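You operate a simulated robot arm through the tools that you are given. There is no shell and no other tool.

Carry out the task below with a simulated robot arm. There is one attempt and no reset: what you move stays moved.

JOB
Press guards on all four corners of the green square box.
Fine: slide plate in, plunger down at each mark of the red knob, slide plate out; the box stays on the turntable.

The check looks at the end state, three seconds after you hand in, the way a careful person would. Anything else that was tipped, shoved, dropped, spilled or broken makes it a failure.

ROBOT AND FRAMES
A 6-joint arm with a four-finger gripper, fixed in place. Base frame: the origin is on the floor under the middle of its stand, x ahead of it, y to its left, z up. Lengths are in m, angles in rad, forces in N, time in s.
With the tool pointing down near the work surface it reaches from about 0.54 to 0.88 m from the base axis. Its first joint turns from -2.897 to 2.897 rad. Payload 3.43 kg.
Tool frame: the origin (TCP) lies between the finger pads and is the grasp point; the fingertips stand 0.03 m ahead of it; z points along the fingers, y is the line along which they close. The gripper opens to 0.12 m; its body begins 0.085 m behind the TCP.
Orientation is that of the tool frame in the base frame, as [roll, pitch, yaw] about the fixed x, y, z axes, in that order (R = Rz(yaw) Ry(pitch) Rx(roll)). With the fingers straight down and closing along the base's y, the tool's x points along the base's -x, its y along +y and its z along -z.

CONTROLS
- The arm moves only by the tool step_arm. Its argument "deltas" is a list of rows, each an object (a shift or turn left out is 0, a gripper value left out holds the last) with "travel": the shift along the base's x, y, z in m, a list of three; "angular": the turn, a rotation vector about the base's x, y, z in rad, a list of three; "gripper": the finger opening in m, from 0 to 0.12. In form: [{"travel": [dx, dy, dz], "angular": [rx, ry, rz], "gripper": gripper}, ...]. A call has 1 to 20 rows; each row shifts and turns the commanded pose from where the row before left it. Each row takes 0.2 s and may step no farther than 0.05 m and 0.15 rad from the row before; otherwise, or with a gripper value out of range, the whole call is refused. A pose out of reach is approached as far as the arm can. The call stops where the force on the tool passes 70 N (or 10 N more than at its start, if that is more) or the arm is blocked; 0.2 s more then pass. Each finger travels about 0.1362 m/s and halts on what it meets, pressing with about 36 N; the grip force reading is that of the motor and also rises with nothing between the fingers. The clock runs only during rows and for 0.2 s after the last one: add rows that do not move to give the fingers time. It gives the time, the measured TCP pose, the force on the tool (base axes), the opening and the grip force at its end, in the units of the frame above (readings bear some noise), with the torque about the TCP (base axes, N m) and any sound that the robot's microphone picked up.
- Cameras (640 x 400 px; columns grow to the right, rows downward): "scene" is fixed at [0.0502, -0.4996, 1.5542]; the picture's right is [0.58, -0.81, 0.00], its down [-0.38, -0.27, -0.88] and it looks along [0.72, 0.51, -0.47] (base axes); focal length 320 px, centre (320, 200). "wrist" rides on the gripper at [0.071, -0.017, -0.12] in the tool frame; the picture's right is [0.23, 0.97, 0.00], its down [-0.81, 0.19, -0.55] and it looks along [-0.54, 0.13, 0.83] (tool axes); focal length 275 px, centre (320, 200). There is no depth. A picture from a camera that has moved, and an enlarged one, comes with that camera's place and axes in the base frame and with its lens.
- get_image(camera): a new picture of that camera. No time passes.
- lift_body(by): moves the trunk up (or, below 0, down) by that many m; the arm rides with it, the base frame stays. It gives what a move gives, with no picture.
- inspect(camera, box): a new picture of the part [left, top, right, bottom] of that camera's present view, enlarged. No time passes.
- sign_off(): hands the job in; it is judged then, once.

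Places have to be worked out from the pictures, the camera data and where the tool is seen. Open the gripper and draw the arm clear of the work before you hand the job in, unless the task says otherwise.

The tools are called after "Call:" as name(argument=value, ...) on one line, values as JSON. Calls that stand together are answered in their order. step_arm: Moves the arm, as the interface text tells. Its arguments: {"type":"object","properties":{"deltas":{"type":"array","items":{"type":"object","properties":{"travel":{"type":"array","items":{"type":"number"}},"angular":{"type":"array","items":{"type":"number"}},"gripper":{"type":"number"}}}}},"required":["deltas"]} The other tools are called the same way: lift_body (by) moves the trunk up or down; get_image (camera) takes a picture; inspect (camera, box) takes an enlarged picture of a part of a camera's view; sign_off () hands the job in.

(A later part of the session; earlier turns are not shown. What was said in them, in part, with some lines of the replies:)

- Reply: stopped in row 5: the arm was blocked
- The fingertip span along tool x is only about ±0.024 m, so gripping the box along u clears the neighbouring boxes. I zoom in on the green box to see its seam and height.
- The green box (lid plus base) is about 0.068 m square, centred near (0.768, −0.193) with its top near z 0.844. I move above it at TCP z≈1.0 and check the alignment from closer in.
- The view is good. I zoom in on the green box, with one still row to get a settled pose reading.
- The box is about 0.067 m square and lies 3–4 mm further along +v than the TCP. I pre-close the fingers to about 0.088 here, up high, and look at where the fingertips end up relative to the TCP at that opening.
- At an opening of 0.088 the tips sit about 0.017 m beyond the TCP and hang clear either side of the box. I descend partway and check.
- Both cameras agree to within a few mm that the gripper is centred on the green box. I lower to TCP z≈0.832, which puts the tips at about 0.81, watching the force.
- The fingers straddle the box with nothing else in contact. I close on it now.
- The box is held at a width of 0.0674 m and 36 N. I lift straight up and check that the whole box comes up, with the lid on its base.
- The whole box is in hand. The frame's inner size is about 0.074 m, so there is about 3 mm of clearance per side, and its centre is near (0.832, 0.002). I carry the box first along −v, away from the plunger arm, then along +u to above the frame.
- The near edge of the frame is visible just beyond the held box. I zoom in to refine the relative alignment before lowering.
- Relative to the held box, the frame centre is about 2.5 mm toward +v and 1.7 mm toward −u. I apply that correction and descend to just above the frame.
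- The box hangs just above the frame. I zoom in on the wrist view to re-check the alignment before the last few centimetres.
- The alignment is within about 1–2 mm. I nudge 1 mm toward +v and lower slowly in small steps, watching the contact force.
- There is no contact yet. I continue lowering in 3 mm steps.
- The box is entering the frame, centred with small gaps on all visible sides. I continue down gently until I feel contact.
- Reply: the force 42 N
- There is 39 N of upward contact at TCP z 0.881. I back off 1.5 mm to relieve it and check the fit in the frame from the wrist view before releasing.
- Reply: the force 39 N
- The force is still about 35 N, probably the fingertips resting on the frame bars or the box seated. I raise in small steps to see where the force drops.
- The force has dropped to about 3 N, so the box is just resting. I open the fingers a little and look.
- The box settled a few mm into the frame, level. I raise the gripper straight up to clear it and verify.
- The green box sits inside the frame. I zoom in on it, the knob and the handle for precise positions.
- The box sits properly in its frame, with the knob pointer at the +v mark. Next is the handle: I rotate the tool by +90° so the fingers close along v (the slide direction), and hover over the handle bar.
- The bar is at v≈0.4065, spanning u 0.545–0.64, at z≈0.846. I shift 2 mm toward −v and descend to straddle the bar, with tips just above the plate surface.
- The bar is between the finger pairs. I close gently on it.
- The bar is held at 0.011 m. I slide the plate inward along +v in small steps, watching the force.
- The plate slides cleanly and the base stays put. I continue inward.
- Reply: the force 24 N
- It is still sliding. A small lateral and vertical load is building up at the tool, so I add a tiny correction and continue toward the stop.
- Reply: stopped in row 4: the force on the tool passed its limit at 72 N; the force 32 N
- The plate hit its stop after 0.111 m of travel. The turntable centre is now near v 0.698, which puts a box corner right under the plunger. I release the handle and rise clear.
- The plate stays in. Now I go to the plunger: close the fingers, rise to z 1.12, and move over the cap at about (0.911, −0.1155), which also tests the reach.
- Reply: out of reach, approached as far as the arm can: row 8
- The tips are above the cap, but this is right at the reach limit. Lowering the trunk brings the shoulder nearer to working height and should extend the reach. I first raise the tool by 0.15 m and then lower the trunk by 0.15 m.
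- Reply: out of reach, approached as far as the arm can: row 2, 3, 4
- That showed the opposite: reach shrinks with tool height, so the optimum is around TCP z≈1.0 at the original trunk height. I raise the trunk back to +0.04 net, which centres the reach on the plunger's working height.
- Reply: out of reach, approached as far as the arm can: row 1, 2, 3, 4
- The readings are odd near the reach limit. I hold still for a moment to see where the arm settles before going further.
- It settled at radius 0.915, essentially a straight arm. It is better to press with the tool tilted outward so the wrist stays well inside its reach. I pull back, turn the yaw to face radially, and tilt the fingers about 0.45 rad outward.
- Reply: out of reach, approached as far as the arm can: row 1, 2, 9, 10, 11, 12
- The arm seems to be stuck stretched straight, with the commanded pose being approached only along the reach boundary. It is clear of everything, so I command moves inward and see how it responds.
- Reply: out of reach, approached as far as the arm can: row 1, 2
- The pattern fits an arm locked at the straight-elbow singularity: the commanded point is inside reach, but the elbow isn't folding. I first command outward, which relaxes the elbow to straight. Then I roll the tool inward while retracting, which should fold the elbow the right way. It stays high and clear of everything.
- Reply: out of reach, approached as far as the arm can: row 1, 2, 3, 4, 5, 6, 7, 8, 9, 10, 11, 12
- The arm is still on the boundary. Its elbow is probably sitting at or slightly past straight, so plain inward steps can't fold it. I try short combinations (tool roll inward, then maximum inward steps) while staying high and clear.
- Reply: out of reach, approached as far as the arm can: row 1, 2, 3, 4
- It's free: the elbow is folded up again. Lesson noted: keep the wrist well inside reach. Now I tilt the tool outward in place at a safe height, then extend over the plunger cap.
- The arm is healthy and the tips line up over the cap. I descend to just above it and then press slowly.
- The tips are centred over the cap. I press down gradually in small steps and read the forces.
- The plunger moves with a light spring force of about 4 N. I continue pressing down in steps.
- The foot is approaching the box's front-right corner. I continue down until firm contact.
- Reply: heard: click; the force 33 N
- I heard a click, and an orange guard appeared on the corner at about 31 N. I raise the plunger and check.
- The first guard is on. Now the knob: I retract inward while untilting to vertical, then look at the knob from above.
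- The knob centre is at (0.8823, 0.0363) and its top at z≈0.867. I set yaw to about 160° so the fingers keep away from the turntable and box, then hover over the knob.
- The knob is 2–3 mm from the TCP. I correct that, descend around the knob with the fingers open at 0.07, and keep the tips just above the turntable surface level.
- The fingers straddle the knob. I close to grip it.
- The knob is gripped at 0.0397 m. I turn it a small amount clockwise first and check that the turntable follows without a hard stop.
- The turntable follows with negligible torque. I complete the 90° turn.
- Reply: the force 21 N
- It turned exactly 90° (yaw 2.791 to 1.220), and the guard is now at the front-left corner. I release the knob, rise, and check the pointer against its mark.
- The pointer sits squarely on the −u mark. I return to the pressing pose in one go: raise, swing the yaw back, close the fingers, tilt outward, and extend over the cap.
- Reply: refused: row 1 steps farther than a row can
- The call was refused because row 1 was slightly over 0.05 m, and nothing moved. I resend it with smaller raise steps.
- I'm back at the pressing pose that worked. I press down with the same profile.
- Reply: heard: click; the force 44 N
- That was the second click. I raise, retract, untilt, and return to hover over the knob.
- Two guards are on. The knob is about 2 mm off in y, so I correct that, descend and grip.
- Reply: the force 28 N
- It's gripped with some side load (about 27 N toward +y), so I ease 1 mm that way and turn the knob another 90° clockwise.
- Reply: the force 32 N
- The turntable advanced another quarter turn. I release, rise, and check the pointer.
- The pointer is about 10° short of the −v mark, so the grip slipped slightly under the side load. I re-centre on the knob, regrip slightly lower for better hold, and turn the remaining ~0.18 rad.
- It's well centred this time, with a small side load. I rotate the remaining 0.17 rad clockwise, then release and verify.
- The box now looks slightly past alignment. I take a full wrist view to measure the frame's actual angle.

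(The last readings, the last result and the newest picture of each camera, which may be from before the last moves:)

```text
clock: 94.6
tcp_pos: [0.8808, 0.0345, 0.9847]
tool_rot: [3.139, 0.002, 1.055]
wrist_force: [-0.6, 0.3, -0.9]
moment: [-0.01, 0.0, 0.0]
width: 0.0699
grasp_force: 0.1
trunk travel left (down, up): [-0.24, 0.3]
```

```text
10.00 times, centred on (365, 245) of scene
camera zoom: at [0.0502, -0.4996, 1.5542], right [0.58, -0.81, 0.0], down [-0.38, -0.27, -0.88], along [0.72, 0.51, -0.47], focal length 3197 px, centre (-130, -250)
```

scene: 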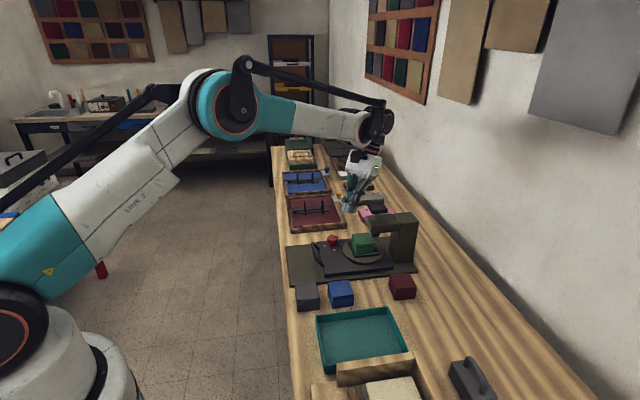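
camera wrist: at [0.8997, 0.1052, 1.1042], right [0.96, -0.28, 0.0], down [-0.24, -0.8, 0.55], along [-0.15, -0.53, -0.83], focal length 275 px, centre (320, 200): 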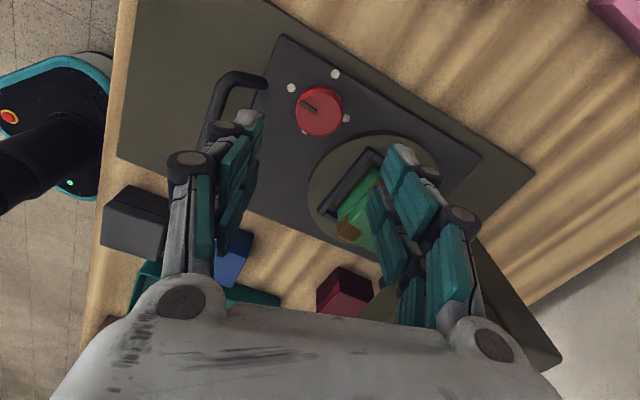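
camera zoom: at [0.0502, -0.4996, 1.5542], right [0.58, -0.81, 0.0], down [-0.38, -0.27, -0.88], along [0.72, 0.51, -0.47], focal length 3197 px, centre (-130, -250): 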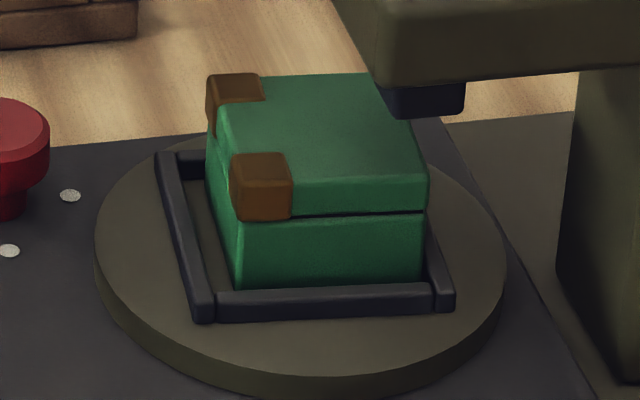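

Scene geometry gives the frame at −4.5°, a small clockwise overshoot. I regrip and turn back 0.078 rad, checking both before and after release.

Call:
step_arm(deltas=[{"travel": [0, 0.002, -0.035]}, {"travel": [0, 0, -0.035]}, {"travel": [0, 0, -0.025]}, {"travel": [0, 0, -0.012]}, {"travel": [0, 0, -0.006]}, {"gripper": 0.058}, {"gripper": 0.048}, {"gripper": 0.042}, {"gripper": 0.038}, {"gripper": 0.034}, {}, {}])

Call:
inspect(camera="scene", box=[340, 225, 390, 265])

Call:
step_arm(deltas=[{"angular": [0, 0, 0.039]}, {"angular": [0, 0, 0.039]}, {}, {}])

Call:
inspect(camera="scene", box=[340, 225, 390, 265])

```text
clock: 97.2
tcp_pos: [0.8797, 0.0374, 0.8693]
tool_rot: [3.137, 0.0, 1.052]
wrist_force: [-0.3, 2.9, -9.1]
moment: [0.66, -0.26, 0.0]
width: 0.0397
grasp_force: 44.7
trunk travel left (down, up): [-0.24, 0.3]
```

```text
10.00 times, centred on (365, 245) of scene
camera zoom: at [0.0502, -0.4996, 1.5542], right [0.58, -0.81, 0.0], down [-0.38, -0.27, -0.88], along [0.72, 0.51, -0.47], focal length 3197 px, centre (-130, -250)
```

zoom: 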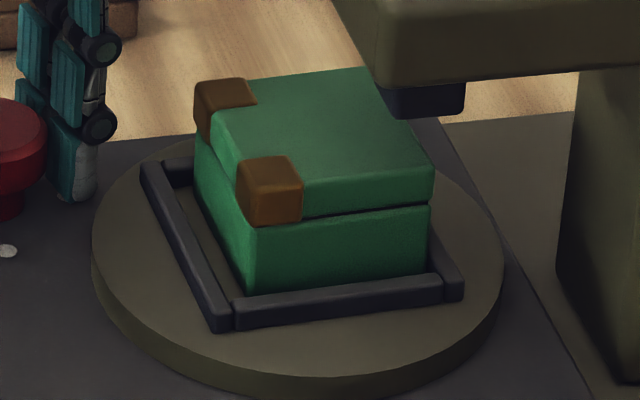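

```text
clock: 98.2
tcp_pos: [0.8804, 0.0373, 0.8685]
tool_rot: [3.135, -0.001, 1.13]
wrist_force: [10.1, 5.9, 0.9]
moment: [0.15, -0.42, 0.01]
width: 0.0398
grasp_force: 45.1
trunk travel left (down, up): [-0.24, 0.3]
```

```text
10.00 times, centred on (365, 245) of scene
camera zoom: at [0.0502, -0.4996, 1.5542], right [0.58, -0.81, 0.0], down [-0.38, -0.27, -0.88], along [0.72, 0.51, -0.47], focal length 3197 px, centre (-130, -250)
```

zoom: 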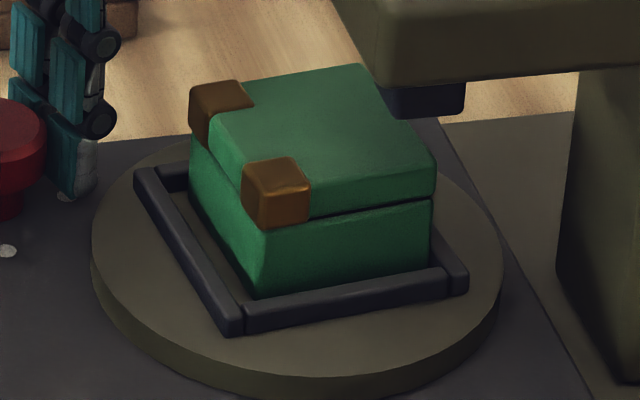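

Gripping itself nudged the free-turning knob by a few degrees, and the frame is now about 7° counter-clockwise. I rotate back part-way, relieve the side load, and release slowly so it doesn't get dragged.

Call:
step_arm(deltas=[{"travel": [0.0006, 0.0004, 0], "angular": [0, 0, -0.04]}, {"angular": [0, 0, -0.04]}, {}, {}])

Call:
inspect(camera="scene", box=[340, 225, 390, 265])

Call:
step_arm(deltas=[{"gripper": 0.038}, {"gripper": 0.0395}, {"gripper": 0.0405}, {"gripper": 0.0415}, {"gripper": 0.043}, {"gripper": 0.046}, {"gripper": 0.052}, {}])

Call:
inspect(camera="scene", box=[340, 225, 390, 265])

```text
clock: 99.2
tcp_pos: [0.8801, 0.0379, 0.8693]
tool_rot: [3.136, 0.001, 1.048]
wrist_force: [5.2, 4.5, -1.8]
moment: [-0.11, 0.3, 0.0]
width: 0.04
grasp_force: 45.2
trunk travel left (down, up): [-0.24, 0.3]
```

```text
10.00 times, centred on (365, 245) of scene
camera zoom: at [0.0502, -0.4996, 1.5542], right [0.58, -0.81, 0.0], down [-0.38, -0.27, -0.88], along [0.72, 0.51, -0.47], focal length 3197 px, centre (-130, -250)
```

zoom: 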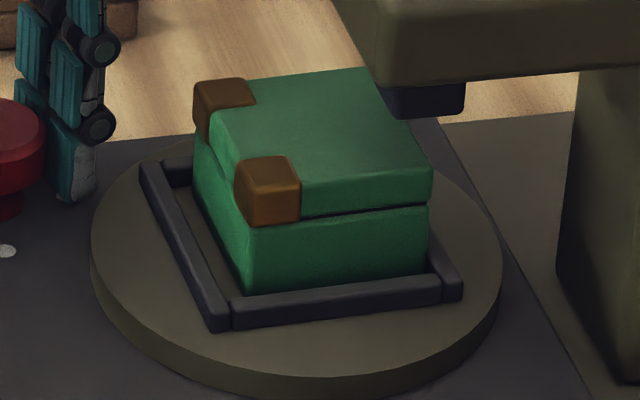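

```text
clock: 101.0
tcp_pos: [0.8806, 0.0378, 0.87]
tool_rot: [3.134, 0.0, 1.051]
wrist_force: [-0.8, 0.1, 0.4]
moment: [-0.01, 0.0, -0.01]
width: 0.0521
grasp_force: 0.1
trunk travel left (down, up): [-0.24, 0.3]
```

```text
10.00 times, centred on (365, 245) of scene
camera zoom: at [0.0502, -0.4996, 1.5542], right [0.58, -0.81, 0.0], down [-0.38, -0.27, -0.88], along [0.72, 0.51, -0.47], focal length 3197 px, centre (-130, -250)
```

zoom: 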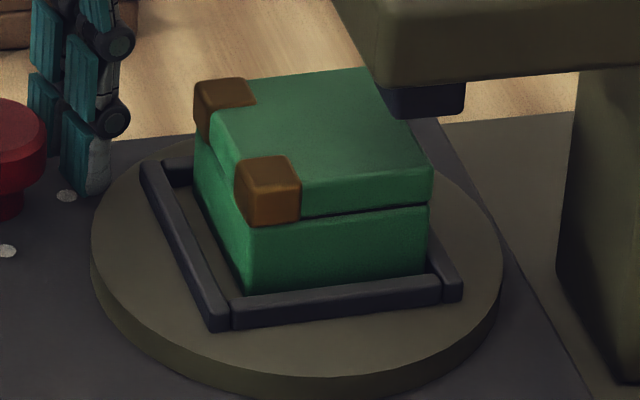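

The slow release left it unchanged, and the frame is within about 2° of square. I rise and return to the press pose.

Call:
step_arm(deltas=[{"travel": [0, 0, 0.02], "gripper": 0.07}, {"travel": [0, 0, 0.045]}, {"travel": [0, 0, 0.045], "angular": [0, 0, 0.1404]}, {"travel": [-0.015, -0.004, 0.045], "angular": [0, 0, 0.1404]}, {"travel": [-0.015, -0.004, 0.045], "angular": [0, 0, 0.1404]}, {"travel": [-0.015, -0.004, 0.045], "angular": [0, 0, 0.1404], "gripper": 0.03}, {"travel": [-0.004, -0.0314, 0], "angular": [0, 0, 0.1404], "gripper": 0.0}, {"travel": [-0.004, -0.0314, 0], "angular": [0, 0, 0.1404]}, {"travel": [-0.004, -0.0314, 0], "angular": [0, 0, 0.1404]}, {"travel": [-0.004, -0.0314, 0], "angular": [0, 0, 0.1404]}, {"angular": [0, 0, 0.1404]}, {"angular": [0, 0, 0.1404]}, {"angular": [0, 0, 0.1404]}, {"angular": [0, 0, 0.1404]}, {"angular": [0, 0, 0.1404]}, {"angular": [0, 0, 0.1404]}, {"angular": [-0.016, -0.126, 0]}, {"angular": [-0.016, -0.126, 0]}, {"angular": [-0.016, -0.126, 0]}, {}])

Call:
step_arm(deltas=[{"travel": [0.0305, -0.005, 0]}, {"travel": [0.0305, -0.005, 0]}, {"travel": [0.0305, -0.005, 0]}, {}])

Call:
inspect(camera="scene", box=[320, 160, 420, 270])

Call:
get_image(camera="wrist")

```text
clock: 105.2
tcp_pos: [0.8211, -0.0983, 1.1136]
tool_rot: [3.137, 0.384, 3.015]
wrist_force: [0.1, 0.7, 0.8]
moment: [-0.02, -0.02, 0.0]
width: 0.0
grasp_force: 33.8
trunk travel left (down, up): [-0.24, 0.3]
```

```text
clock: 106.2
tcp_pos: [0.9128, -0.1128, 1.1126]
tool_rot: [3.138, 0.381, 3.014]
wrist_force: [0.0, 0.2, -0.3]
moment: [0.02, 0.01, 0.0]
width: 0.0002
grasp_force: 33.4
trunk travel left (down, up): [-0.24, 0.3]
```

```text
3.64 times, centred on (370, 215) of scene
camera zoom: at [0.0502, -0.4996, 1.5542], right [0.58, -0.81, 0.0], down [-0.38, -0.27, -0.88], along [0.72, 0.51, -0.47], focal length 1163 px, centre (138, 146)
```

zoom: 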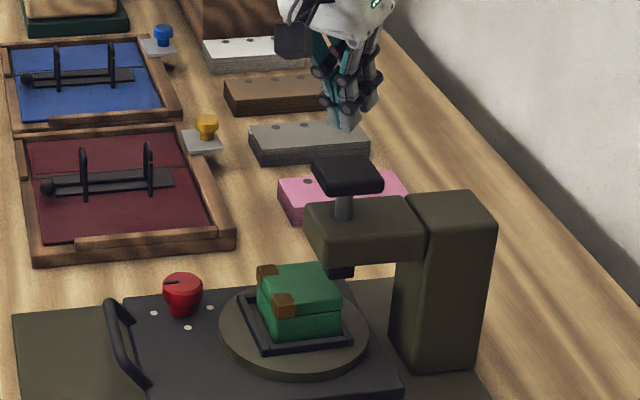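

```text
taken
camera wrist: at [0.7991, -0.1164, 1.1979], right [-0.09, 0.99, -0.08], down [0.57, 0.12, 0.82], along [0.82, 0.03, -0.57], focal length 275 px, centre (320, 200)
```

wrist: 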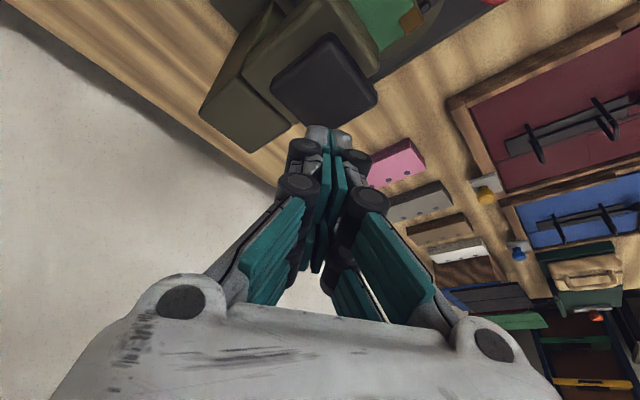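

I press at the third mark with the same profile.

Call:
step_arm(deltas=[{"travel": [0, -0.002, -0.028]}, {"travel": [0, 0, -0.012]}, {"travel": [0, 0, -0.005]}, {"travel": [0, 0, -0.005]}, {"travel": [0, 0, -0.005]}, {"travel": [0, 0, -0.005]}, {"travel": [0, 0, -0.004]}, {"travel": [0, 0, -0.003]}, {"travel": [0, 0, -0.003]}, {"travel": [0, 0, -0.003]}, {}])

Call:
inspect(camera="scene", box=[340, 190, 420, 270])

```text
clock: 108.6
tcp_pos: [0.9109, -0.1176, 1.0439]
tool_rot: [3.137, 0.388, 3.015]
wrist_force: [20.5, -0.8, 45.2]
moment: [0.05, -0.19, -0.06]
width: 0.0061
grasp_force: 34.1
trunk travel left (down, up): [-0.24, 0.3]
heard: click
```

```text
5.00 times, centred on (380, 230) of scene
camera zoom: at [0.0502, -0.4996, 1.5542], right [0.58, -0.81, 0.0], down [-0.38, -0.27, -0.88], along [0.72, 0.51, -0.47], focal length 1599 px, centre (20, 50)
```

zoom: 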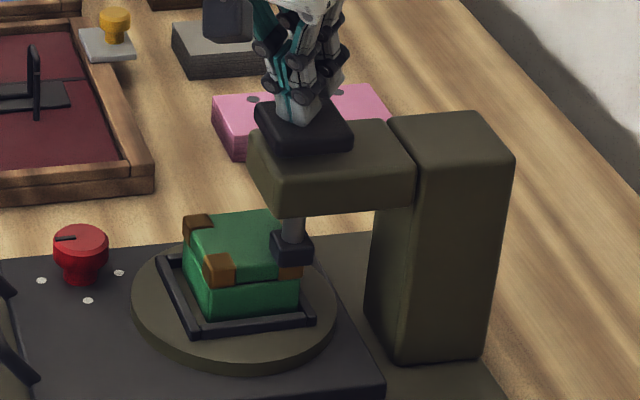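

That was the third click. I raise and return to hover over the knob.

Call:
step_arm(deltas=[{"travel": [0, 0, 0.01]}, {"travel": [0, 0, 0.015]}, {"travel": [0, 0, 0.02]}, {"travel": [0, 0, 0.03]}, {"travel": [-0.0283, 0.0338, 0]}, {"travel": [-0.0283, 0.0338, 0]}, {"travel": [-0.0283, 0.0338, 0]}, {"travel": [-0.0283, 0.0338, 0]}, {"angular": [0.016, 0.126, 0]}, {"angular": [0.016, 0.126, 0]}, {"angular": [0.016, 0.126, 0], "gripper": 0.07}, {"travel": [0.0205, 0.0038, -0.0292], "angular": [0, 0, -0.112]}, {"travel": [0.0205, 0.0038, -0.0292], "angular": [0, 0, -0.112]}, {"travel": [0.0205, 0.0038, -0.0292]}, {"travel": [0.0205, 0.0038, -0.0272]}, {}, {}])

Call:
inspect(camera="wrist", box=[270, 60, 370, 140])

Call:
inspect(camera="scene", box=[290, 200, 390, 280])

```text
clock: 112.2
tcp_pos: [0.8819, 0.0314, 1.0006]
tool_rot: [3.138, 0.001, 2.79]
wrist_force: [0.7, 0.0, -0.6]
moment: [0.01, -0.01, -0.01]
width: 0.0698
grasp_force: 0.2
trunk travel left (down, up): [-0.24, 0.3]
```

```text
5.00 times, centred on (320, 100) of wrist
camera zoom: at [0.8067, 0.0404, 1.1211], right [0.12, 0.99, 0.0], down [0.83, -0.1, 0.55], along [0.55, -0.06, -0.83], focal length 1376 px, centre (320, 700)
```

zoom: 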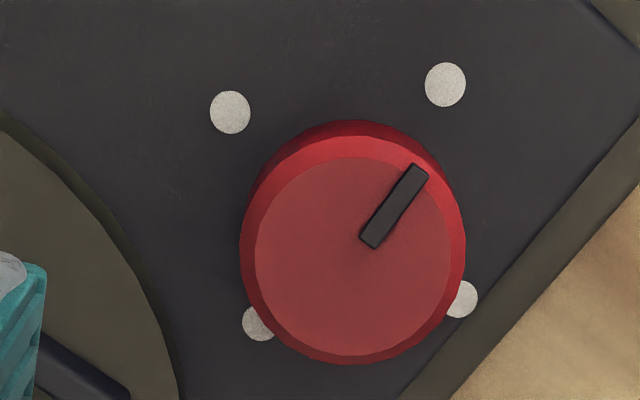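

```text
5.00 times, centred on (340, 240) of scene
camera zoom: at [0.0502, -0.4996, 1.5542], right [0.58, -0.81, 0.0], down [-0.38, -0.27, -0.88], along [0.72, 0.51, -0.47], focal length 1599 px, centre (220, 0)
```

zoom: 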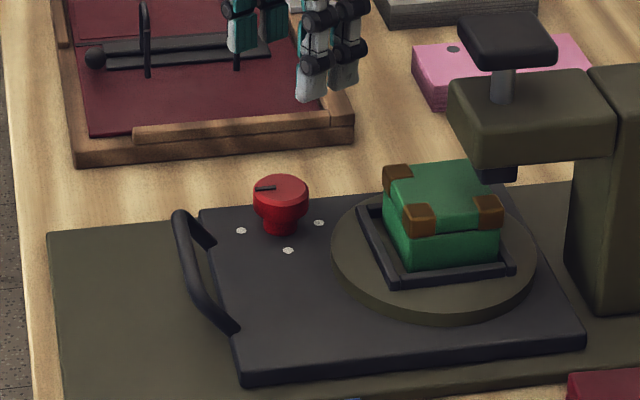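

Three guards are on and the pointer is at −v. The knob is 5.5 mm toward +y of the TCP, so I correct that, descend and grip slowly.

Call:
step_arm(deltas=[{"travel": [-0.0003, 0.0055, -0.03]}, {"travel": [0, 0, -0.035]}, {"travel": [0, 0, -0.035]}, {"travel": [0, 0, -0.016]}, {"travel": [0, 0, -0.01]}, {"gripper": 0.06}, {"gripper": 0.052}, {"gripper": 0.046}, {"gripper": 0.043}, {"gripper": 0.041}, {"gripper": 0.039}, {"gripper": 0.036}, {"gripper": 0.033}, {}])

Call:
inspect(camera="scene", box=[340, 225, 390, 265])

Call:
inspect(camera="wrist", box=[240, 100, 400, 220])

```text
clock: 115.2
tcp_pos: [0.8811, 0.0382, 0.8752]
tool_rot: [3.14, 0.002, 2.789]
wrist_force: [-4.8, -7.4, -1.9]
moment: [-0.37, 0.16, 0.01]
width: 0.0395
grasp_force: 44.8
trunk travel left (down, up): [-0.24, 0.3]
```

```text
10.00 times, centred on (365, 245) of scene
camera zoom: at [0.0502, -0.4996, 1.5542], right [0.58, -0.81, 0.0], down [-0.38, -0.27, -0.88], along [0.72, 0.51, -0.47], focal length 3197 px, centre (-130, -250)
```

zoom: 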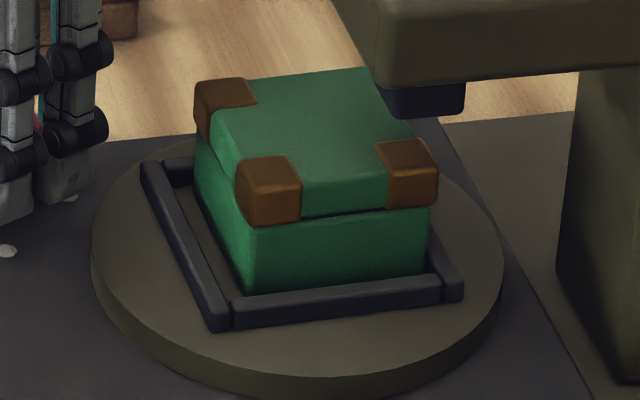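

```text
3.33 times, centred on (320, 160) of wrist
camera zoom: at [0.8064, 0.0469, 0.996], right [0.12, 0.99, 0.0], down [0.83, -0.1, 0.55], along [0.55, -0.06, -0.83], focal length 918 px, centre (320, 333)
```

zoom: 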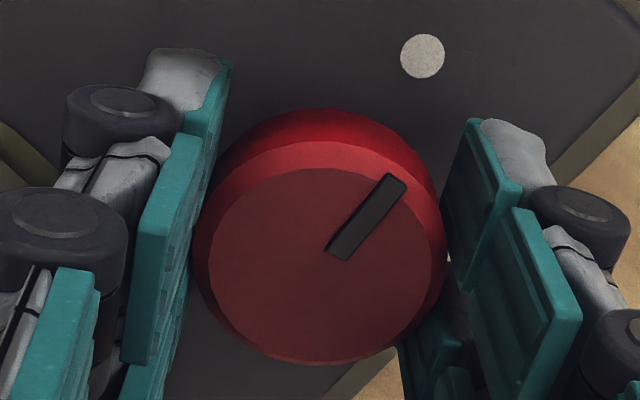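

The grip caused no disturbance this time and the side load is low. I turn clockwise by 90° plus a 1.7° correction.

Call:
step_arm(deltas=[{"travel": [-0.0004, -0.0005, 0], "angular": [0, 0, -0.1455]}, {"angular": [0, 0, -0.1455]}, {"angular": [0, 0, -0.1455]}, {"angular": [0, 0, -0.1455]}, {"angular": [0, 0, -0.1455]}, {"angular": [0, 0, -0.1455]}, {"angular": [0, 0, -0.1455]}, {"angular": [0, 0, -0.1455]}, {"angular": [0, 0, -0.1455]}, {"angular": [0, 0, -0.1455]}, {"angular": [0, 0, -0.1455]}, {}])

Call:
inspect(camera="scene", box=[340, 225, 390, 265])

Call:
inspect(camera="wrist", box=[240, 100, 400, 220])

```text
clock: 117.8
tcp_pos: [0.8783, 0.0394, 0.8744]
tool_rot: [3.138, 0.003, 1.19]
wrist_force: [-3.0, -0.1, 7.4]
moment: [0.19, 0.22, -0.02]
width: 0.0393
grasp_force: 45.1
trunk travel left (down, up): [-0.24, 0.3]
```

```text
10.00 times, centred on (365, 245) of scene
camera zoom: at [0.0502, -0.4996, 1.5542], right [0.58, -0.81, 0.0], down [-0.38, -0.27, -0.88], along [0.72, 0.51, -0.47], focal length 3197 px, centre (-130, -250)
```

zoom: 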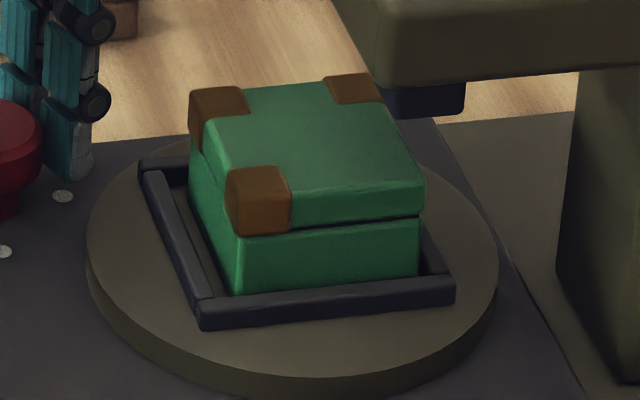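

```text
3.33 times, centred on (320, 160) of wrist
camera zoom: at [0.8888, 0.1127, 0.9959], right [0.99, -0.15, 0.0], down [-0.13, -0.82, 0.55], along [-0.08, -0.55, -0.83], focal length 918 px, centre (320, 333)
```

zoom: 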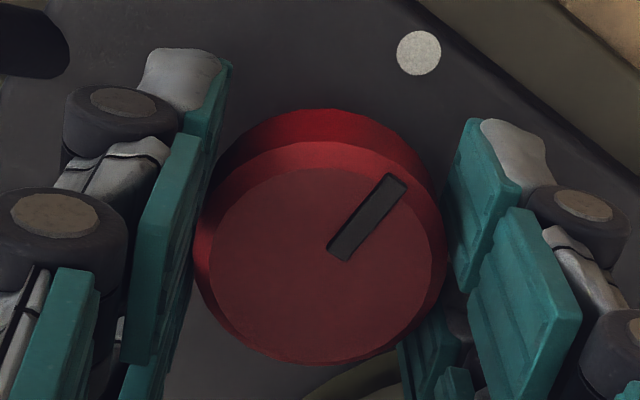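

The frame is square now (about −0.3°), but the plate seems to have been dragged out about 2 mm. I push it back in against its stop while still gripping the knob, then release slowly.

Call:
step_arm(deltas=[{"travel": [0.001, -0.001, 0]}, {"travel": [0.001, -0.001, 0]}, {}])

Call:
inspect(camera="scene", box=[340, 225, 390, 265])

```text
clock: 118.6
tcp_pos: [0.8815, 0.0373, 0.8755]
tool_rot: [3.137, -0.001, 1.189]
wrist_force: [-0.5, 2.4, 8.9]
moment: [0.04, 0.35, 0.02]
width: 0.0394
grasp_force: 44.8
trunk travel left (down, up): [-0.24, 0.3]
```

```text
10.00 times, centred on (365, 245) of scene
camera zoom: at [0.0502, -0.4996, 1.5542], right [0.58, -0.81, 0.0], down [-0.38, -0.27, -0.88], along [0.72, 0.51, -0.47], focal length 3197 px, centre (-130, -250)
```

zoom: 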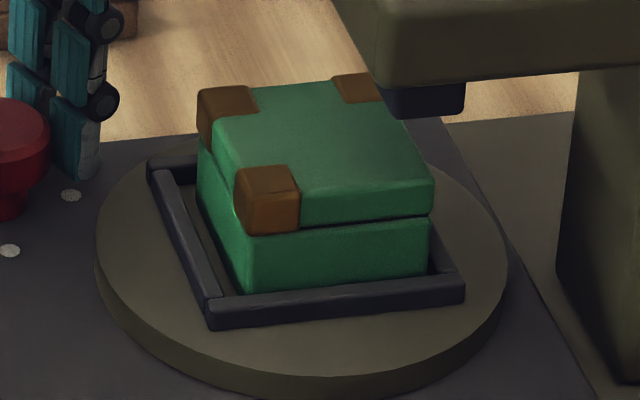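

The plate is back to where it was. I push another 1.5 mm to confirm the stop, then release slowly.

Call:
step_arm(deltas=[{"travel": [0.001, -0.001, 0]}, {}])

Call:
step_arm(deltas=[{"gripper": 0.0375}, {"gripper": 0.039}, {"gripper": 0.04}, {"gripper": 0.041}, {"gripper": 0.0425}, {"gripper": 0.046}, {"gripper": 0.053}, {}])

Call:
inspect(camera="scene", box=[340, 225, 390, 265])

```text
clock: 119.2
tcp_pos: [0.8811, 0.0366, 0.8758]
tool_rot: [3.136, 0.0, 1.19]
wrist_force: [1.2, 5.6, 7.8]
moment: [-0.16, 0.2, 0.0]
width: 0.0399
grasp_force: 45.1
trunk travel left (down, up): [-0.24, 0.3]
```

```text
clock: 121.0
tcp_pos: [0.8826, 0.0354, 0.8742]
tool_rot: [3.137, 0.0, 1.188]
wrist_force: [0.3, -0.1, -0.1]
moment: [0.0, -0.02, 0.02]
width: 0.0531
grasp_force: 0.0
trunk travel left (down, up): [-0.24, 0.3]
```

```text
10.00 times, centred on (365, 245) of scene
camera zoom: at [0.0502, -0.4996, 1.5542], right [0.58, -0.81, 0.0], down [-0.38, -0.27, -0.88], along [0.72, 0.51, -0.47], focal length 3197 px, centre (-130, -250)
```

zoom: 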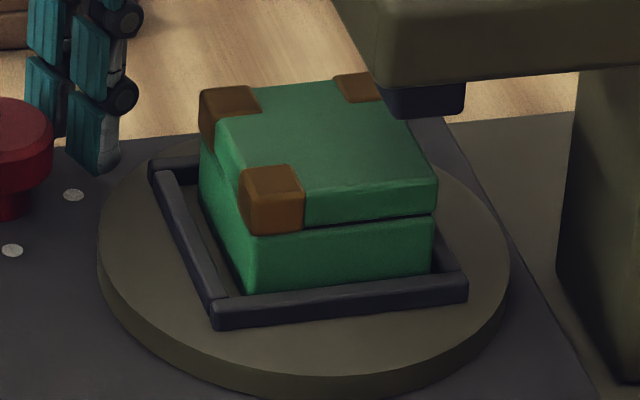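

The plate is at its stop, the frame is square, and the pointer is on the +u mark. I head back to the press pose for the fourth corner.

Call:
step_arm(deltas=[{"travel": [0, 0, 0.02], "gripper": 0.07}, {"travel": [0, 0, 0.045]}, {"travel": [0, 0, 0.045], "angular": [0, 0, 0.1306]}, {"travel": [-0.015, -0.004, 0.045], "angular": [0, 0, 0.1306]}, {"travel": [-0.015, -0.004, 0.045], "angular": [0, 0, 0.1306]}, {"travel": [-0.015, -0.004, 0.045], "angular": [0, 0, 0.1306], "gripper": 0.03}, {"travel": [-0.004, -0.0314, 0], "angular": [0, 0, 0.1306], "gripper": 0.0}, {"travel": [-0.004, -0.0314, 0], "angular": [0, 0, 0.1306]}, {"travel": [-0.004, -0.0314, 0], "angular": [0, 0, 0.1306]}, {"travel": [-0.004, -0.0314, 0], "angular": [0, 0, 0.1306]}, {"angular": [0, 0, 0.1306]}, {"angular": [0, 0, 0.1306]}, {"angular": [0, 0, 0.1306]}, {"angular": [0, 0, 0.1306]}, {"angular": [0, 0, 0.1306]}, {"angular": [0, 0, 0.1306]}, {"angular": [-0.016, -0.126, 0]}, {"angular": [-0.016, -0.126, 0]}, {"angular": [-0.016, -0.126, 0]}, {}])

Call:
step_arm(deltas=[{"travel": [0.0305, -0.005, 0]}, {"travel": [0.0305, -0.005, 0]}, {"travel": [0.0305, -0.005, 0]}, {}])

Call:
inspect(camera="scene", box=[320, 160, 420, 270])

Call:
get_image(camera="wrist")

```text
clock: 125.2
tcp_pos: [0.8215, -0.1011, 1.119]
tool_rot: [3.137, 0.383, 3.017]
wrist_force: [0.7, 1.0, -0.4]
moment: [0.07, -0.04, 0.01]
width: 0.0003
grasp_force: 33.3
trunk travel left (down, up): [-0.24, 0.3]
```

```text
clock: 126.2
tcp_pos: [0.9137, -0.1163, 1.1197]
tool_rot: [3.138, 0.382, 3.017]
wrist_force: [0.7, 0.5, 0.5]
moment: [-0.01, 0.0, 0.03]
width: 0.0002
grasp_force: 33.4
trunk travel left (down, up): [-0.24, 0.3]
```

```text
3.64 times, centred on (370, 215) of scene
camera zoom: at [0.0502, -0.4996, 1.5542], right [0.58, -0.81, 0.0], down [-0.38, -0.27, -0.88], along [0.72, 0.51, -0.47], focal length 1163 px, centre (138, 146)
```

zoom: 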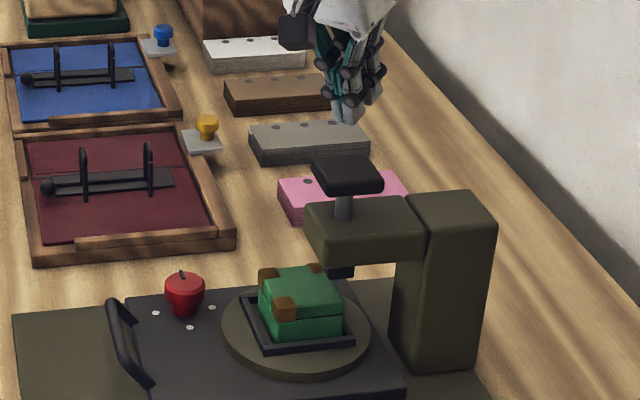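

```text
taken
camera wrist: at [0.8002, -0.1188, 1.2053], right [-0.09, 0.99, -0.08], down [0.57, 0.12, 0.82], along [0.82, 0.03, -0.57], focal length 275 px, centre (320, 200)
```

wrist: 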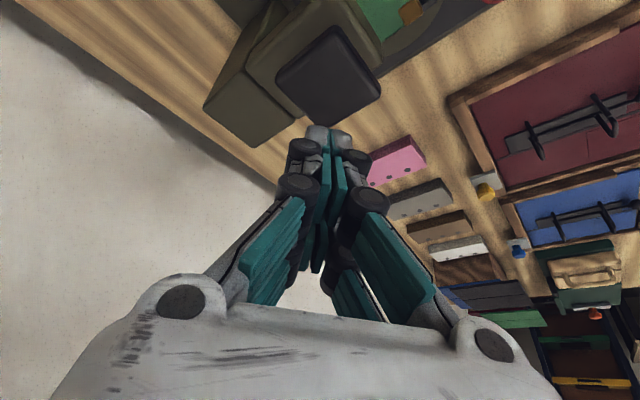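

I press at the fourth mark.

Call:
step_arm(deltas=[{"travel": [0, 0.001, -0.03]}, {"travel": [0, 0, -0.014]}, {"travel": [0, 0, -0.006]}, {"travel": [0, 0, -0.005]}, {"travel": [0, 0, -0.005]}, {"travel": [0, 0, -0.005]}, {"travel": [0, 0, -0.004]}, {"travel": [0, 0, -0.003]}, {"travel": [0, 0, -0.003]}, {"travel": [0, 0, -0.003]}, {}])

Call:
inspect(camera="scene", box=[340, 190, 420, 270])

```text
clock: 128.6
tcp_pos: [0.9118, -0.1153, 1.0437]
tool_rot: [3.14, 0.386, 3.019]
wrist_force: [8.0, -0.6, 24.7]
moment: [0.0, 0.04, 0.02]
width: 0.0061
grasp_force: 33.6
trunk travel left (down, up): [-0.24, 0.3]
heard: click
```

```text
5.00 times, centred on (380, 230) of scene
camera zoom: at [0.0502, -0.4996, 1.5542], right [0.58, -0.81, 0.0], down [-0.38, -0.27, -0.88], along [0.72, 0.51, -0.47], focal length 1599 px, centre (20, 50)
```

zoom: 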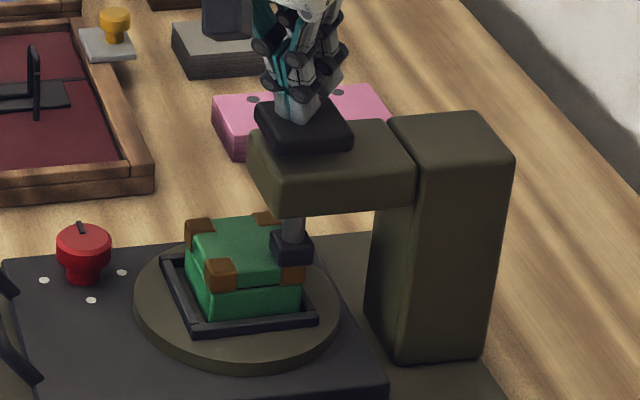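

That was the fourth click. I press 2 mm firmer to match the others, then raise, retract and untilt.

Call:
step_arm(deltas=[{"travel": [0, 0, -0.002]}, {}, {"travel": [0, 0, 0.012]}, {"travel": [0, 0, 0.015]}, {"travel": [0, 0, 0.02]}, {"travel": [0, 0, 0.03]}, {"travel": [-0.0283, 0.0338, 0]}, {"travel": [-0.0283, 0.0338, 0]}, {"travel": [-0.0283, 0.0338, 0]}, {"travel": [-0.0283, 0.0338, 0]}, {"angular": [0.016, 0.126, 0]}, {"angular": [0.016, 0.126, 0]}, {"angular": [0.016, 0.126, 0]}, {"angular": [0, 0, 0.13]}, {"angular": [0, 0, 0.13]}, {"angular": [0, 0, 0.13]}, {"angular": [0, 0, 0.13]}, {"angular": [0, 0, 0.13], "gripper": 0.05}, {"angular": [0, 0, 0.13]}, {"angular": [0, 0, 0.131]}])

Call:
inspect(camera="scene", box=[290, 200, 420, 290])

Call:
get_image(camera="wrist")

```text
clock: 132.8
tcp_pos: [0.8004, 0.0182, 1.1169]
tool_rot: [3.137, 0.002, -2.353]
wrist_force: [0.5, 0.2, -1.0]
moment: [-0.01, 0.0, 0.05]
width: 0.0502
grasp_force: 0.0
trunk travel left (down, up): [-0.24, 0.3]
```

```text
4.44 times, centred on (355, 245) of scene
camera zoom: at [0.0502, -0.4996, 1.5542], right [0.58, -0.81, 0.0], down [-0.38, -0.27, -0.88], along [0.72, 0.51, -0.47], focal length 1421 px, centre (164, 0)
```

zoom: 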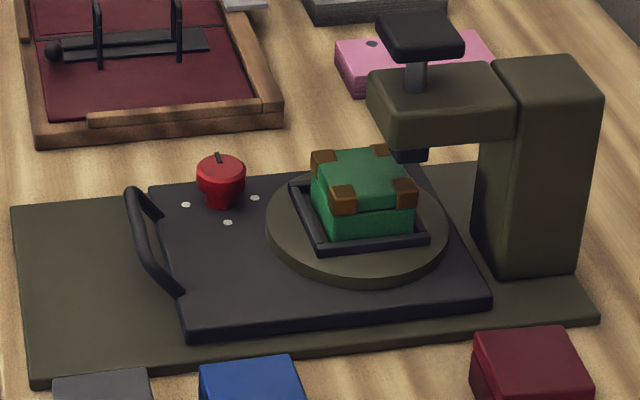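

```text
taken
camera wrist: at [0.761, -0.0432, 1.2378], right [-0.85, 0.52, 0.0], down [0.44, 0.71, 0.55], along [0.29, 0.47, -0.83], focal length 275 px, centre (320, 200)
```

wrist: 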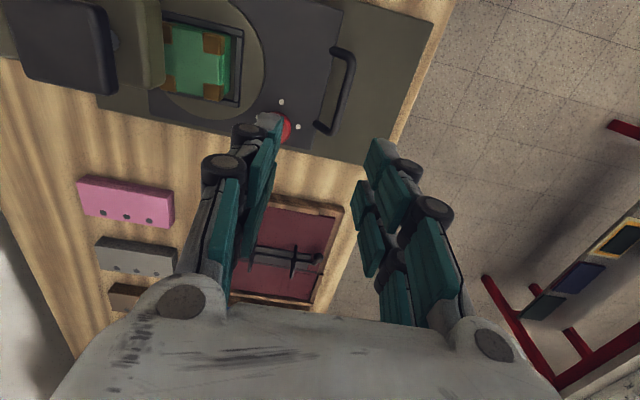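

All four corners have guards. Now I move over the handle, expected near (0.785, 0.053), to slide the plate out.

Call:
step_arm(deltas=[{"travel": [-0.0053, 0.0115, -0.039]}, {"travel": [-0.0053, 0.0115, -0.039]}, {"travel": [-0.0053, 0.0115, -0.039]}, {}, {}])

Call:
inspect(camera="wrist", box=[210, 20, 410, 170])

```text
clock: 134.0
tcp_pos: [0.7844, 0.056, 0.998]
tool_rot: [3.138, 0.002, -2.354]
wrist_force: [-0.2, -0.1, 0.6]
moment: [0.0, 0.01, 0.0]
width: 0.0501
grasp_force: 0.1
trunk travel left (down, up): [-0.24, 0.3]
```

```text
2.67 times, centred on (310, 95) of wrist
camera zoom: at [0.7445, -0.0077, 1.1189], right [-0.85, 0.52, 0.0], down [0.44, 0.71, 0.55], along [0.29, 0.47, -0.83], focal length 734 px, centre (347, 480)
```

zoom: 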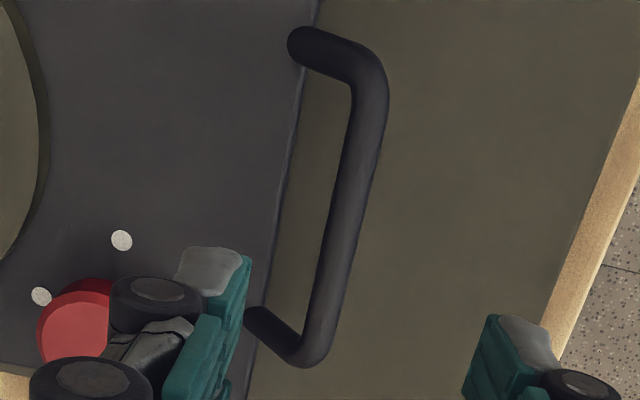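

The bar is at v≈0.516. I shift slightly, descend and grip it.

Call:
step_arm(deltas=[{"travel": [-0.0006, -0.0023, -0.03]}, {"travel": [0, 0, -0.04]}, {"travel": [0, 0, -0.03]}, {"travel": [0, 0, -0.018]}, {"travel": [0, 0, -0.009]}, {"gripper": 0.04}, {"gripper": 0.03}, {"gripper": 0.022}, {"gripper": 0.016}, {"gripper": 0.012}, {"gripper": 0.008}, {}, {}])

Call:
inspect(camera="scene", box=[280, 200, 400, 290])

Call:
get_image(camera="wrist")

```text
clock: 136.8
tcp_pos: [0.7835, 0.0529, 0.8723]
tool_rot: [3.138, 0.0, -2.355]
wrist_force: [0.6, -1.3, -3.2]
moment: [0.14, -0.17, 0.99]
width: 0.011
grasp_force: 45.1
trunk travel left (down, up): [-0.24, 0.3]
```

```text
4.44 times, centred on (340, 245) of scene
camera zoom: at [0.0502, -0.4996, 1.5542], right [0.58, -0.81, 0.0], down [-0.38, -0.27, -0.88], along [0.72, 0.51, -0.47], focal length 1421 px, centre (231, 0)
```

zoom: 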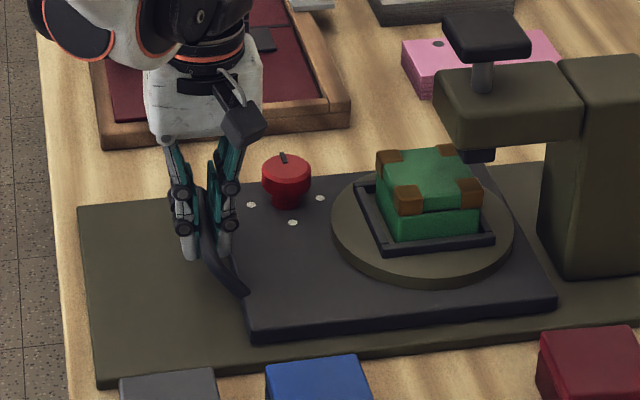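

```text
taken
camera wrist: at [0.7441, -0.0101, 0.9927], right [-0.85, 0.52, 0.0], down [0.44, 0.71, 0.55], along [0.29, 0.47, -0.83], focal length 275 px, centre (320, 200)
```

wrist: 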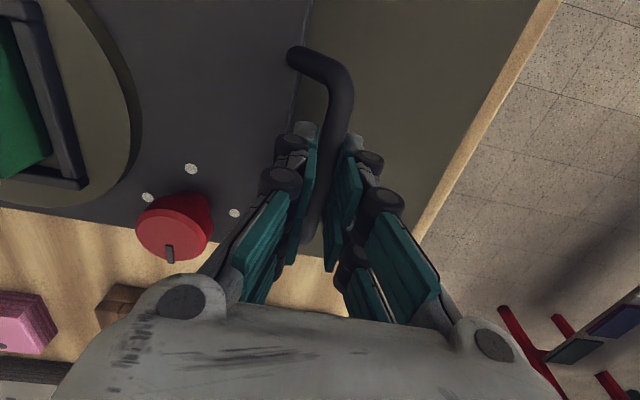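

The handle is gripped. I slide the plate out along −v in steps.

Call:
step_arm(deltas=[{"travel": [-0.005, 0.005, 0]}, {"travel": [-0.0071, 0.0071, 0]}, {"travel": [-0.0071, 0.0071, 0]}, {"travel": [-0.0071, 0.0071, 0]}, {"travel": [-0.0071, 0.0071, 0]}, {"travel": [-0.0071, 0.0071, 0]}, {}])

Call:
inspect(camera="scene", box=[280, 200, 400, 290])

```text
clock: 138.4
tcp_pos: [0.7445, 0.0935, 0.8714]
tool_rot: [3.137, 0.001, -2.352]
wrist_force: [3.7, 2.9, -2.9]
moment: [-0.43, 0.41, 0.92]
width: 0.0109
grasp_force: 44.9
trunk travel left (down, up): [-0.24, 0.3]
```

```text
4.44 times, centred on (340, 245) of scene
camera zoom: at [0.0502, -0.4996, 1.5542], right [0.58, -0.81, 0.0], down [-0.38, -0.27, -0.88], along [0.72, 0.51, -0.47], focal length 1421 px, centre (231, 0)
```

zoom: 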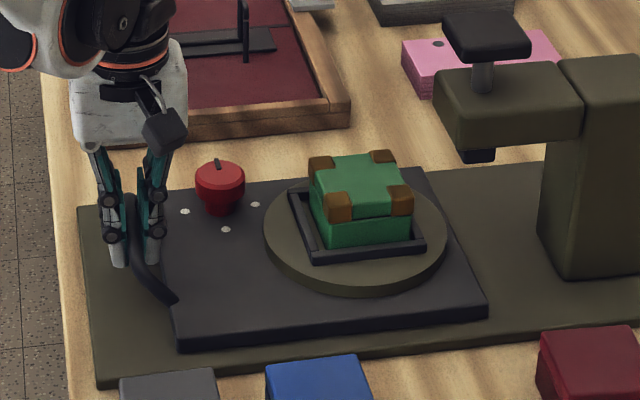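

The plate slides freely with the box seated. I continue outward toward the original stop.

Call:
step_arm(deltas=[{"travel": [-0.0071, 0.0071, 0]}, {"travel": [-0.0071, 0.0071, 0]}, {"travel": [-0.0071, 0.0071, 0]}, {"travel": [-0.0064, 0.0064, 0]}, {"travel": [-0.0043, 0.0043, 0]}, {}])

Call:
inspect(camera="scene", box=[265, 200, 385, 290])

```text
clock: 139.8
tcp_pos: [0.7127, 0.1244, 0.8727]
tool_rot: [3.136, 0.0, -2.354]
wrist_force: [-2.7, -5.6, -16.7]
moment: [0.35, -0.37, 1.01]
width: 0.0109
grasp_force: 44.6
trunk travel left (down, up): [-0.24, 0.3]
```

```text
4.44 times, centred on (325, 245) of scene
camera zoom: at [0.0502, -0.4996, 1.5542], right [0.58, -0.81, 0.0], down [-0.38, -0.27, -0.88], along [0.72, 0.51, -0.47], focal length 1421 px, centre (298, 0)
```

zoom: 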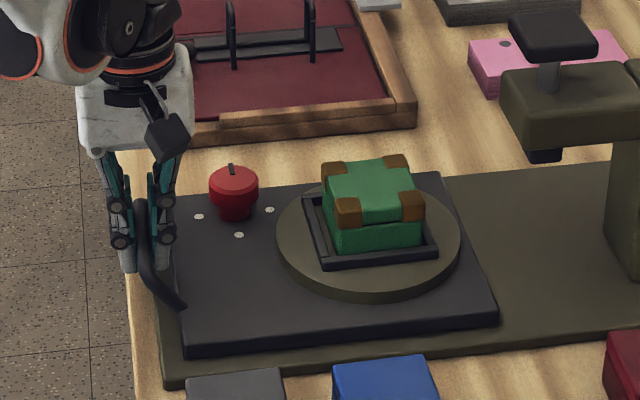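

About 9 mm remains to the original position. I continue in small steps until I feel the outer stop.

Call:
step_arm(deltas=[{"travel": [-0.0025, 0.0025, -0.0008]}, {"travel": [-0.0021, 0.0021, 0]}, {"travel": [-0.0014, 0.0014, 0]}, {}])

Call:
step_arm(deltas=[{"travel": [-0.0011, 0.0011, 0]}, {"travel": [-0.0007, 0.0007, 0]}, {}])

Call:
inspect(camera="scene", box=[265, 200, 385, 290])

```text
clock: 140.8
tcp_pos: [0.707, 0.1286, 0.8713]
tool_rot: [3.139, 0.002, -2.357]
wrist_force: [13.4, -10.6, 7.2]
moment: [-1.14, 0.73, 1.15]
width: 0.0113
grasp_force: 44.7
trunk travel left (down, up): [-0.24, 0.3]
```

```text
clock: 141.6
tcp_pos: [0.7069, 0.1301, 0.8711]
tool_rot: [3.141, 0.004, -2.355]
wrist_force: [45.2, -27.0, 23.0]
moment: [-0.55, -0.42, 1.17]
width: 0.011
grasp_force: 44.7
trunk travel left (down, up): [-0.24, 0.3]
```

```text
4.44 times, centred on (325, 245) of scene
camera zoom: at [0.0502, -0.4996, 1.5542], right [0.58, -0.81, 0.0], down [-0.38, -0.27, -0.88], along [0.72, 0.51, -0.47], focal length 1421 px, centre (298, 0)
```

zoom: 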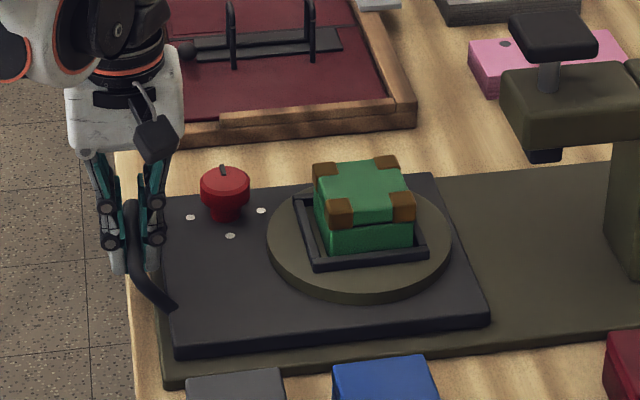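

The outer stop is reached: 52 N, at the original v≈0.408. I ease back to relieve the load, release slowly and rise.

Call:
step_arm(deltas=[{"travel": [0.0014, -0.0014, 0]}, {}, {"gripper": 0.011}, {"gripper": 0.013}, {"gripper": 0.018}, {"gripper": 0.028}, {"gripper": 0.04}, {"gripper": 0.05}, {}])

Call:
step_arm(deltas=[{"travel": [0, 0, 0.02]}, {"travel": [0, 0, 0.04]}, {"travel": [0, 0, 0.045]}, {"travel": [0, 0, 0.045]}, {}])

Call:
inspect(camera="scene", box=[265, 190, 425, 300])

Call:
get_image(camera="wrist")

```text
clock: 143.6
tcp_pos: [0.705, 0.1321, 0.8711]
tool_rot: [3.138, 0.002, -2.354]
wrist_force: [0.0, -0.1, -0.1]
moment: [0.01, -0.02, 0.03]
width: 0.0505
grasp_force: 0.1
trunk travel left (down, up): [-0.24, 0.3]
```

```text
clock: 144.8
tcp_pos: [0.7069, 0.1318, 1.0236]
tool_rot: [3.137, 0.001, -2.356]
wrist_force: [-0.1, 0.5, 0.6]
moment: [0.0, -0.04, -0.03]
width: 0.0503
grasp_force: 0.1
trunk travel left (down, up): [-0.24, 0.3]
```

```text
3.64 times, centred on (345, 245) of scene
camera zoom: at [0.0502, -0.4996, 1.5542], right [0.58, -0.81, 0.0], down [-0.38, -0.27, -0.88], along [0.72, 0.51, -0.47], focal length 1163 px, centre (229, 36)
```

zoom: 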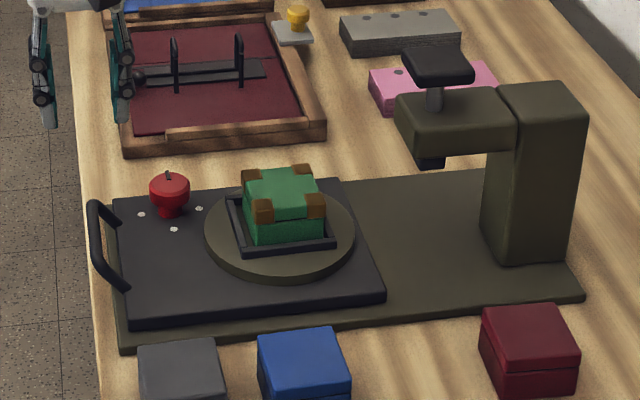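

```text
taken
camera wrist: at [0.6673, 0.0687, 1.1436], right [-0.85, 0.52, 0.0], down [0.44, 0.71, 0.55], along [0.29, 0.47, -0.83], focal length 275 px, centre (320, 200)
```

wrist: 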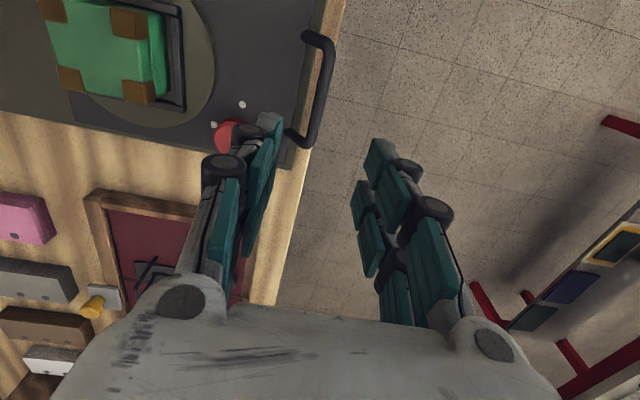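

The plate is fully out and all four guards are visible. I inspect them closely.

Call:
inspect(camera="scene", box=[315, 225, 365, 265])

Call:
inspect(camera="wrist", box=[20, 0, 220, 125])

Call:
get_image(camera="scene")

```text
10.00 times, centred on (340, 245) of scene
camera zoom: at [0.0502, -0.4996, 1.5542], right [0.58, -0.81, 0.0], down [-0.38, -0.27, -0.88], along [0.72, 0.51, -0.47], focal length 3197 px, centre (120, -250)
```

zoom: 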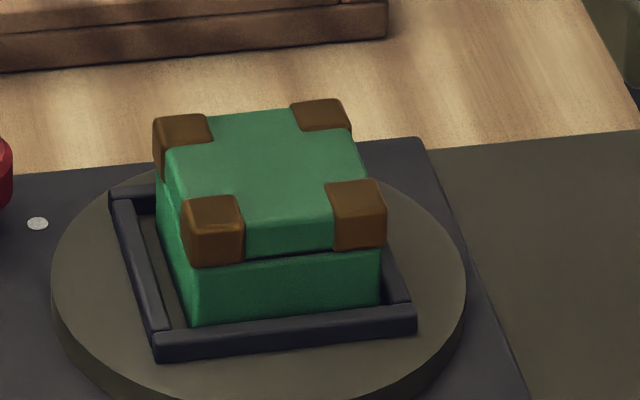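

```text
3.20 times, centred on (120, 62) of wrist
camera zoom: at [0.6673, 0.0687, 1.1436], right [-0.85, 0.52, 0.0], down [0.44, 0.71, 0.55], along [0.29, 0.47, -0.83], focal length 881 px, centre (960, 640)
```

zoom: 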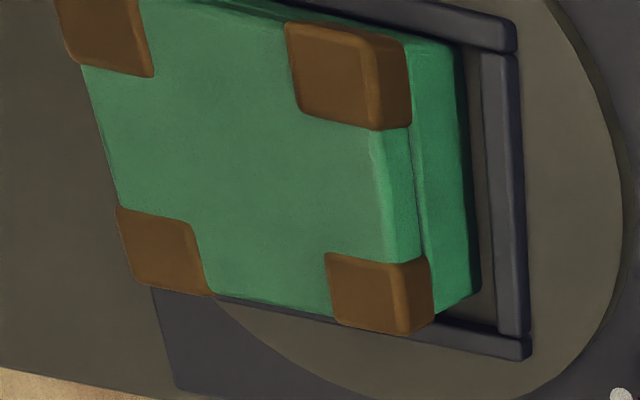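

```text
taken
```

scene: 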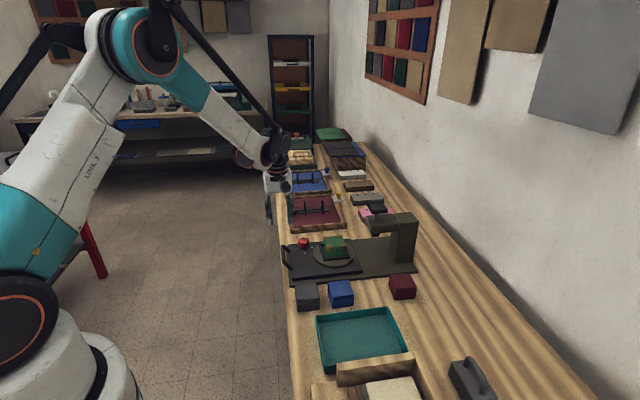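

All four guards sit squarely on the corners, the box is seated on the turntable, the plate is out, and nothing else has moved. I open the gripper and draw the arm clear.

Call:
step_arm(deltas=[{"travel": [0, 0, 0.045], "gripper": 0.07}, {"travel": [0, 0, 0.045], "gripper": 0.1}, {"travel": [-0.01, 0.0, 0.045], "gripper": 0.12}, {"travel": [-0.01, 0.0, 0.045]}, {"travel": [-0.01, 0.0, 0.03]}, {}, {}])

Call:
get_image(camera="scene")

Call:
inspect(camera="scene", box=[265, 190, 425, 310])

```text
clock: 146.4
tcp_pos: [0.6744, 0.134, 1.2327]
tool_rot: [3.138, 0.001, -2.355]
wrist_force: [0.1, 0.6, -0.4]
moment: [-0.02, 0.02, -0.02]
width: 0.12
grasp_force: 0.1
trunk travel left (down, up): [-0.24, 0.3]
```

```text
taken
```

scene: 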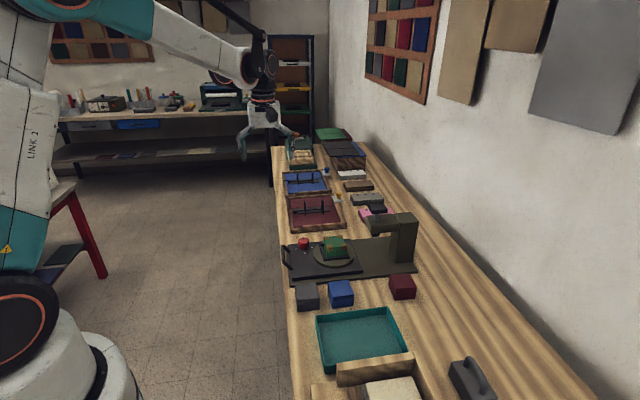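

```text
3.33 times, centred on (345, 250) of scene
camera zoom: at [0.0502, -0.4996, 1.5542], right [0.58, -0.81, 0.0], down [-0.38, -0.27, -0.88], along [0.72, 0.51, -0.47], focal length 1066 px, centre (237, 33)
```

zoom: 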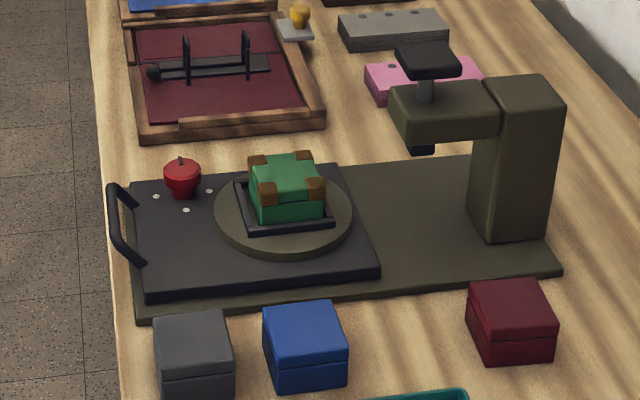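

The gripper is open and the arm is well clear. The box has guards on all four corners and sits on the turntable, the plate is out, and everything else is undisturbed. I hand the job in.

Call:
sign_off()

```text
The job is handed in.
```

The green square box now has guards pressed on all four corners. It is still in its frame on the turntable, and the plate is slid out to its stop.

- **Presses:** I heard a click at each of the four knob marks, and the last close-up pictures show a guard on every corner.
- **Knob:** At the third mark the grip slipped and the frame was about 10° off. I brought it back to within about 2° of square before pressing. The knob is now on the mark on the far side from the scene camera, not where it started.
- **Plate:** It was dragged out about 2 mm while I turned the knob the last time, and I pushed it back in to its stop before the fourth press.
- **Arm:** It stretched straight and stuck for a short time over the plunger, well above the bench. It touched nothing and I got it free.
- **Surroundings:** Nothing else on the bench looked moved in the last pictures. I opened the gripper and drew the arm clear before handing in. The trunk is about 0.04 m above its starting height.
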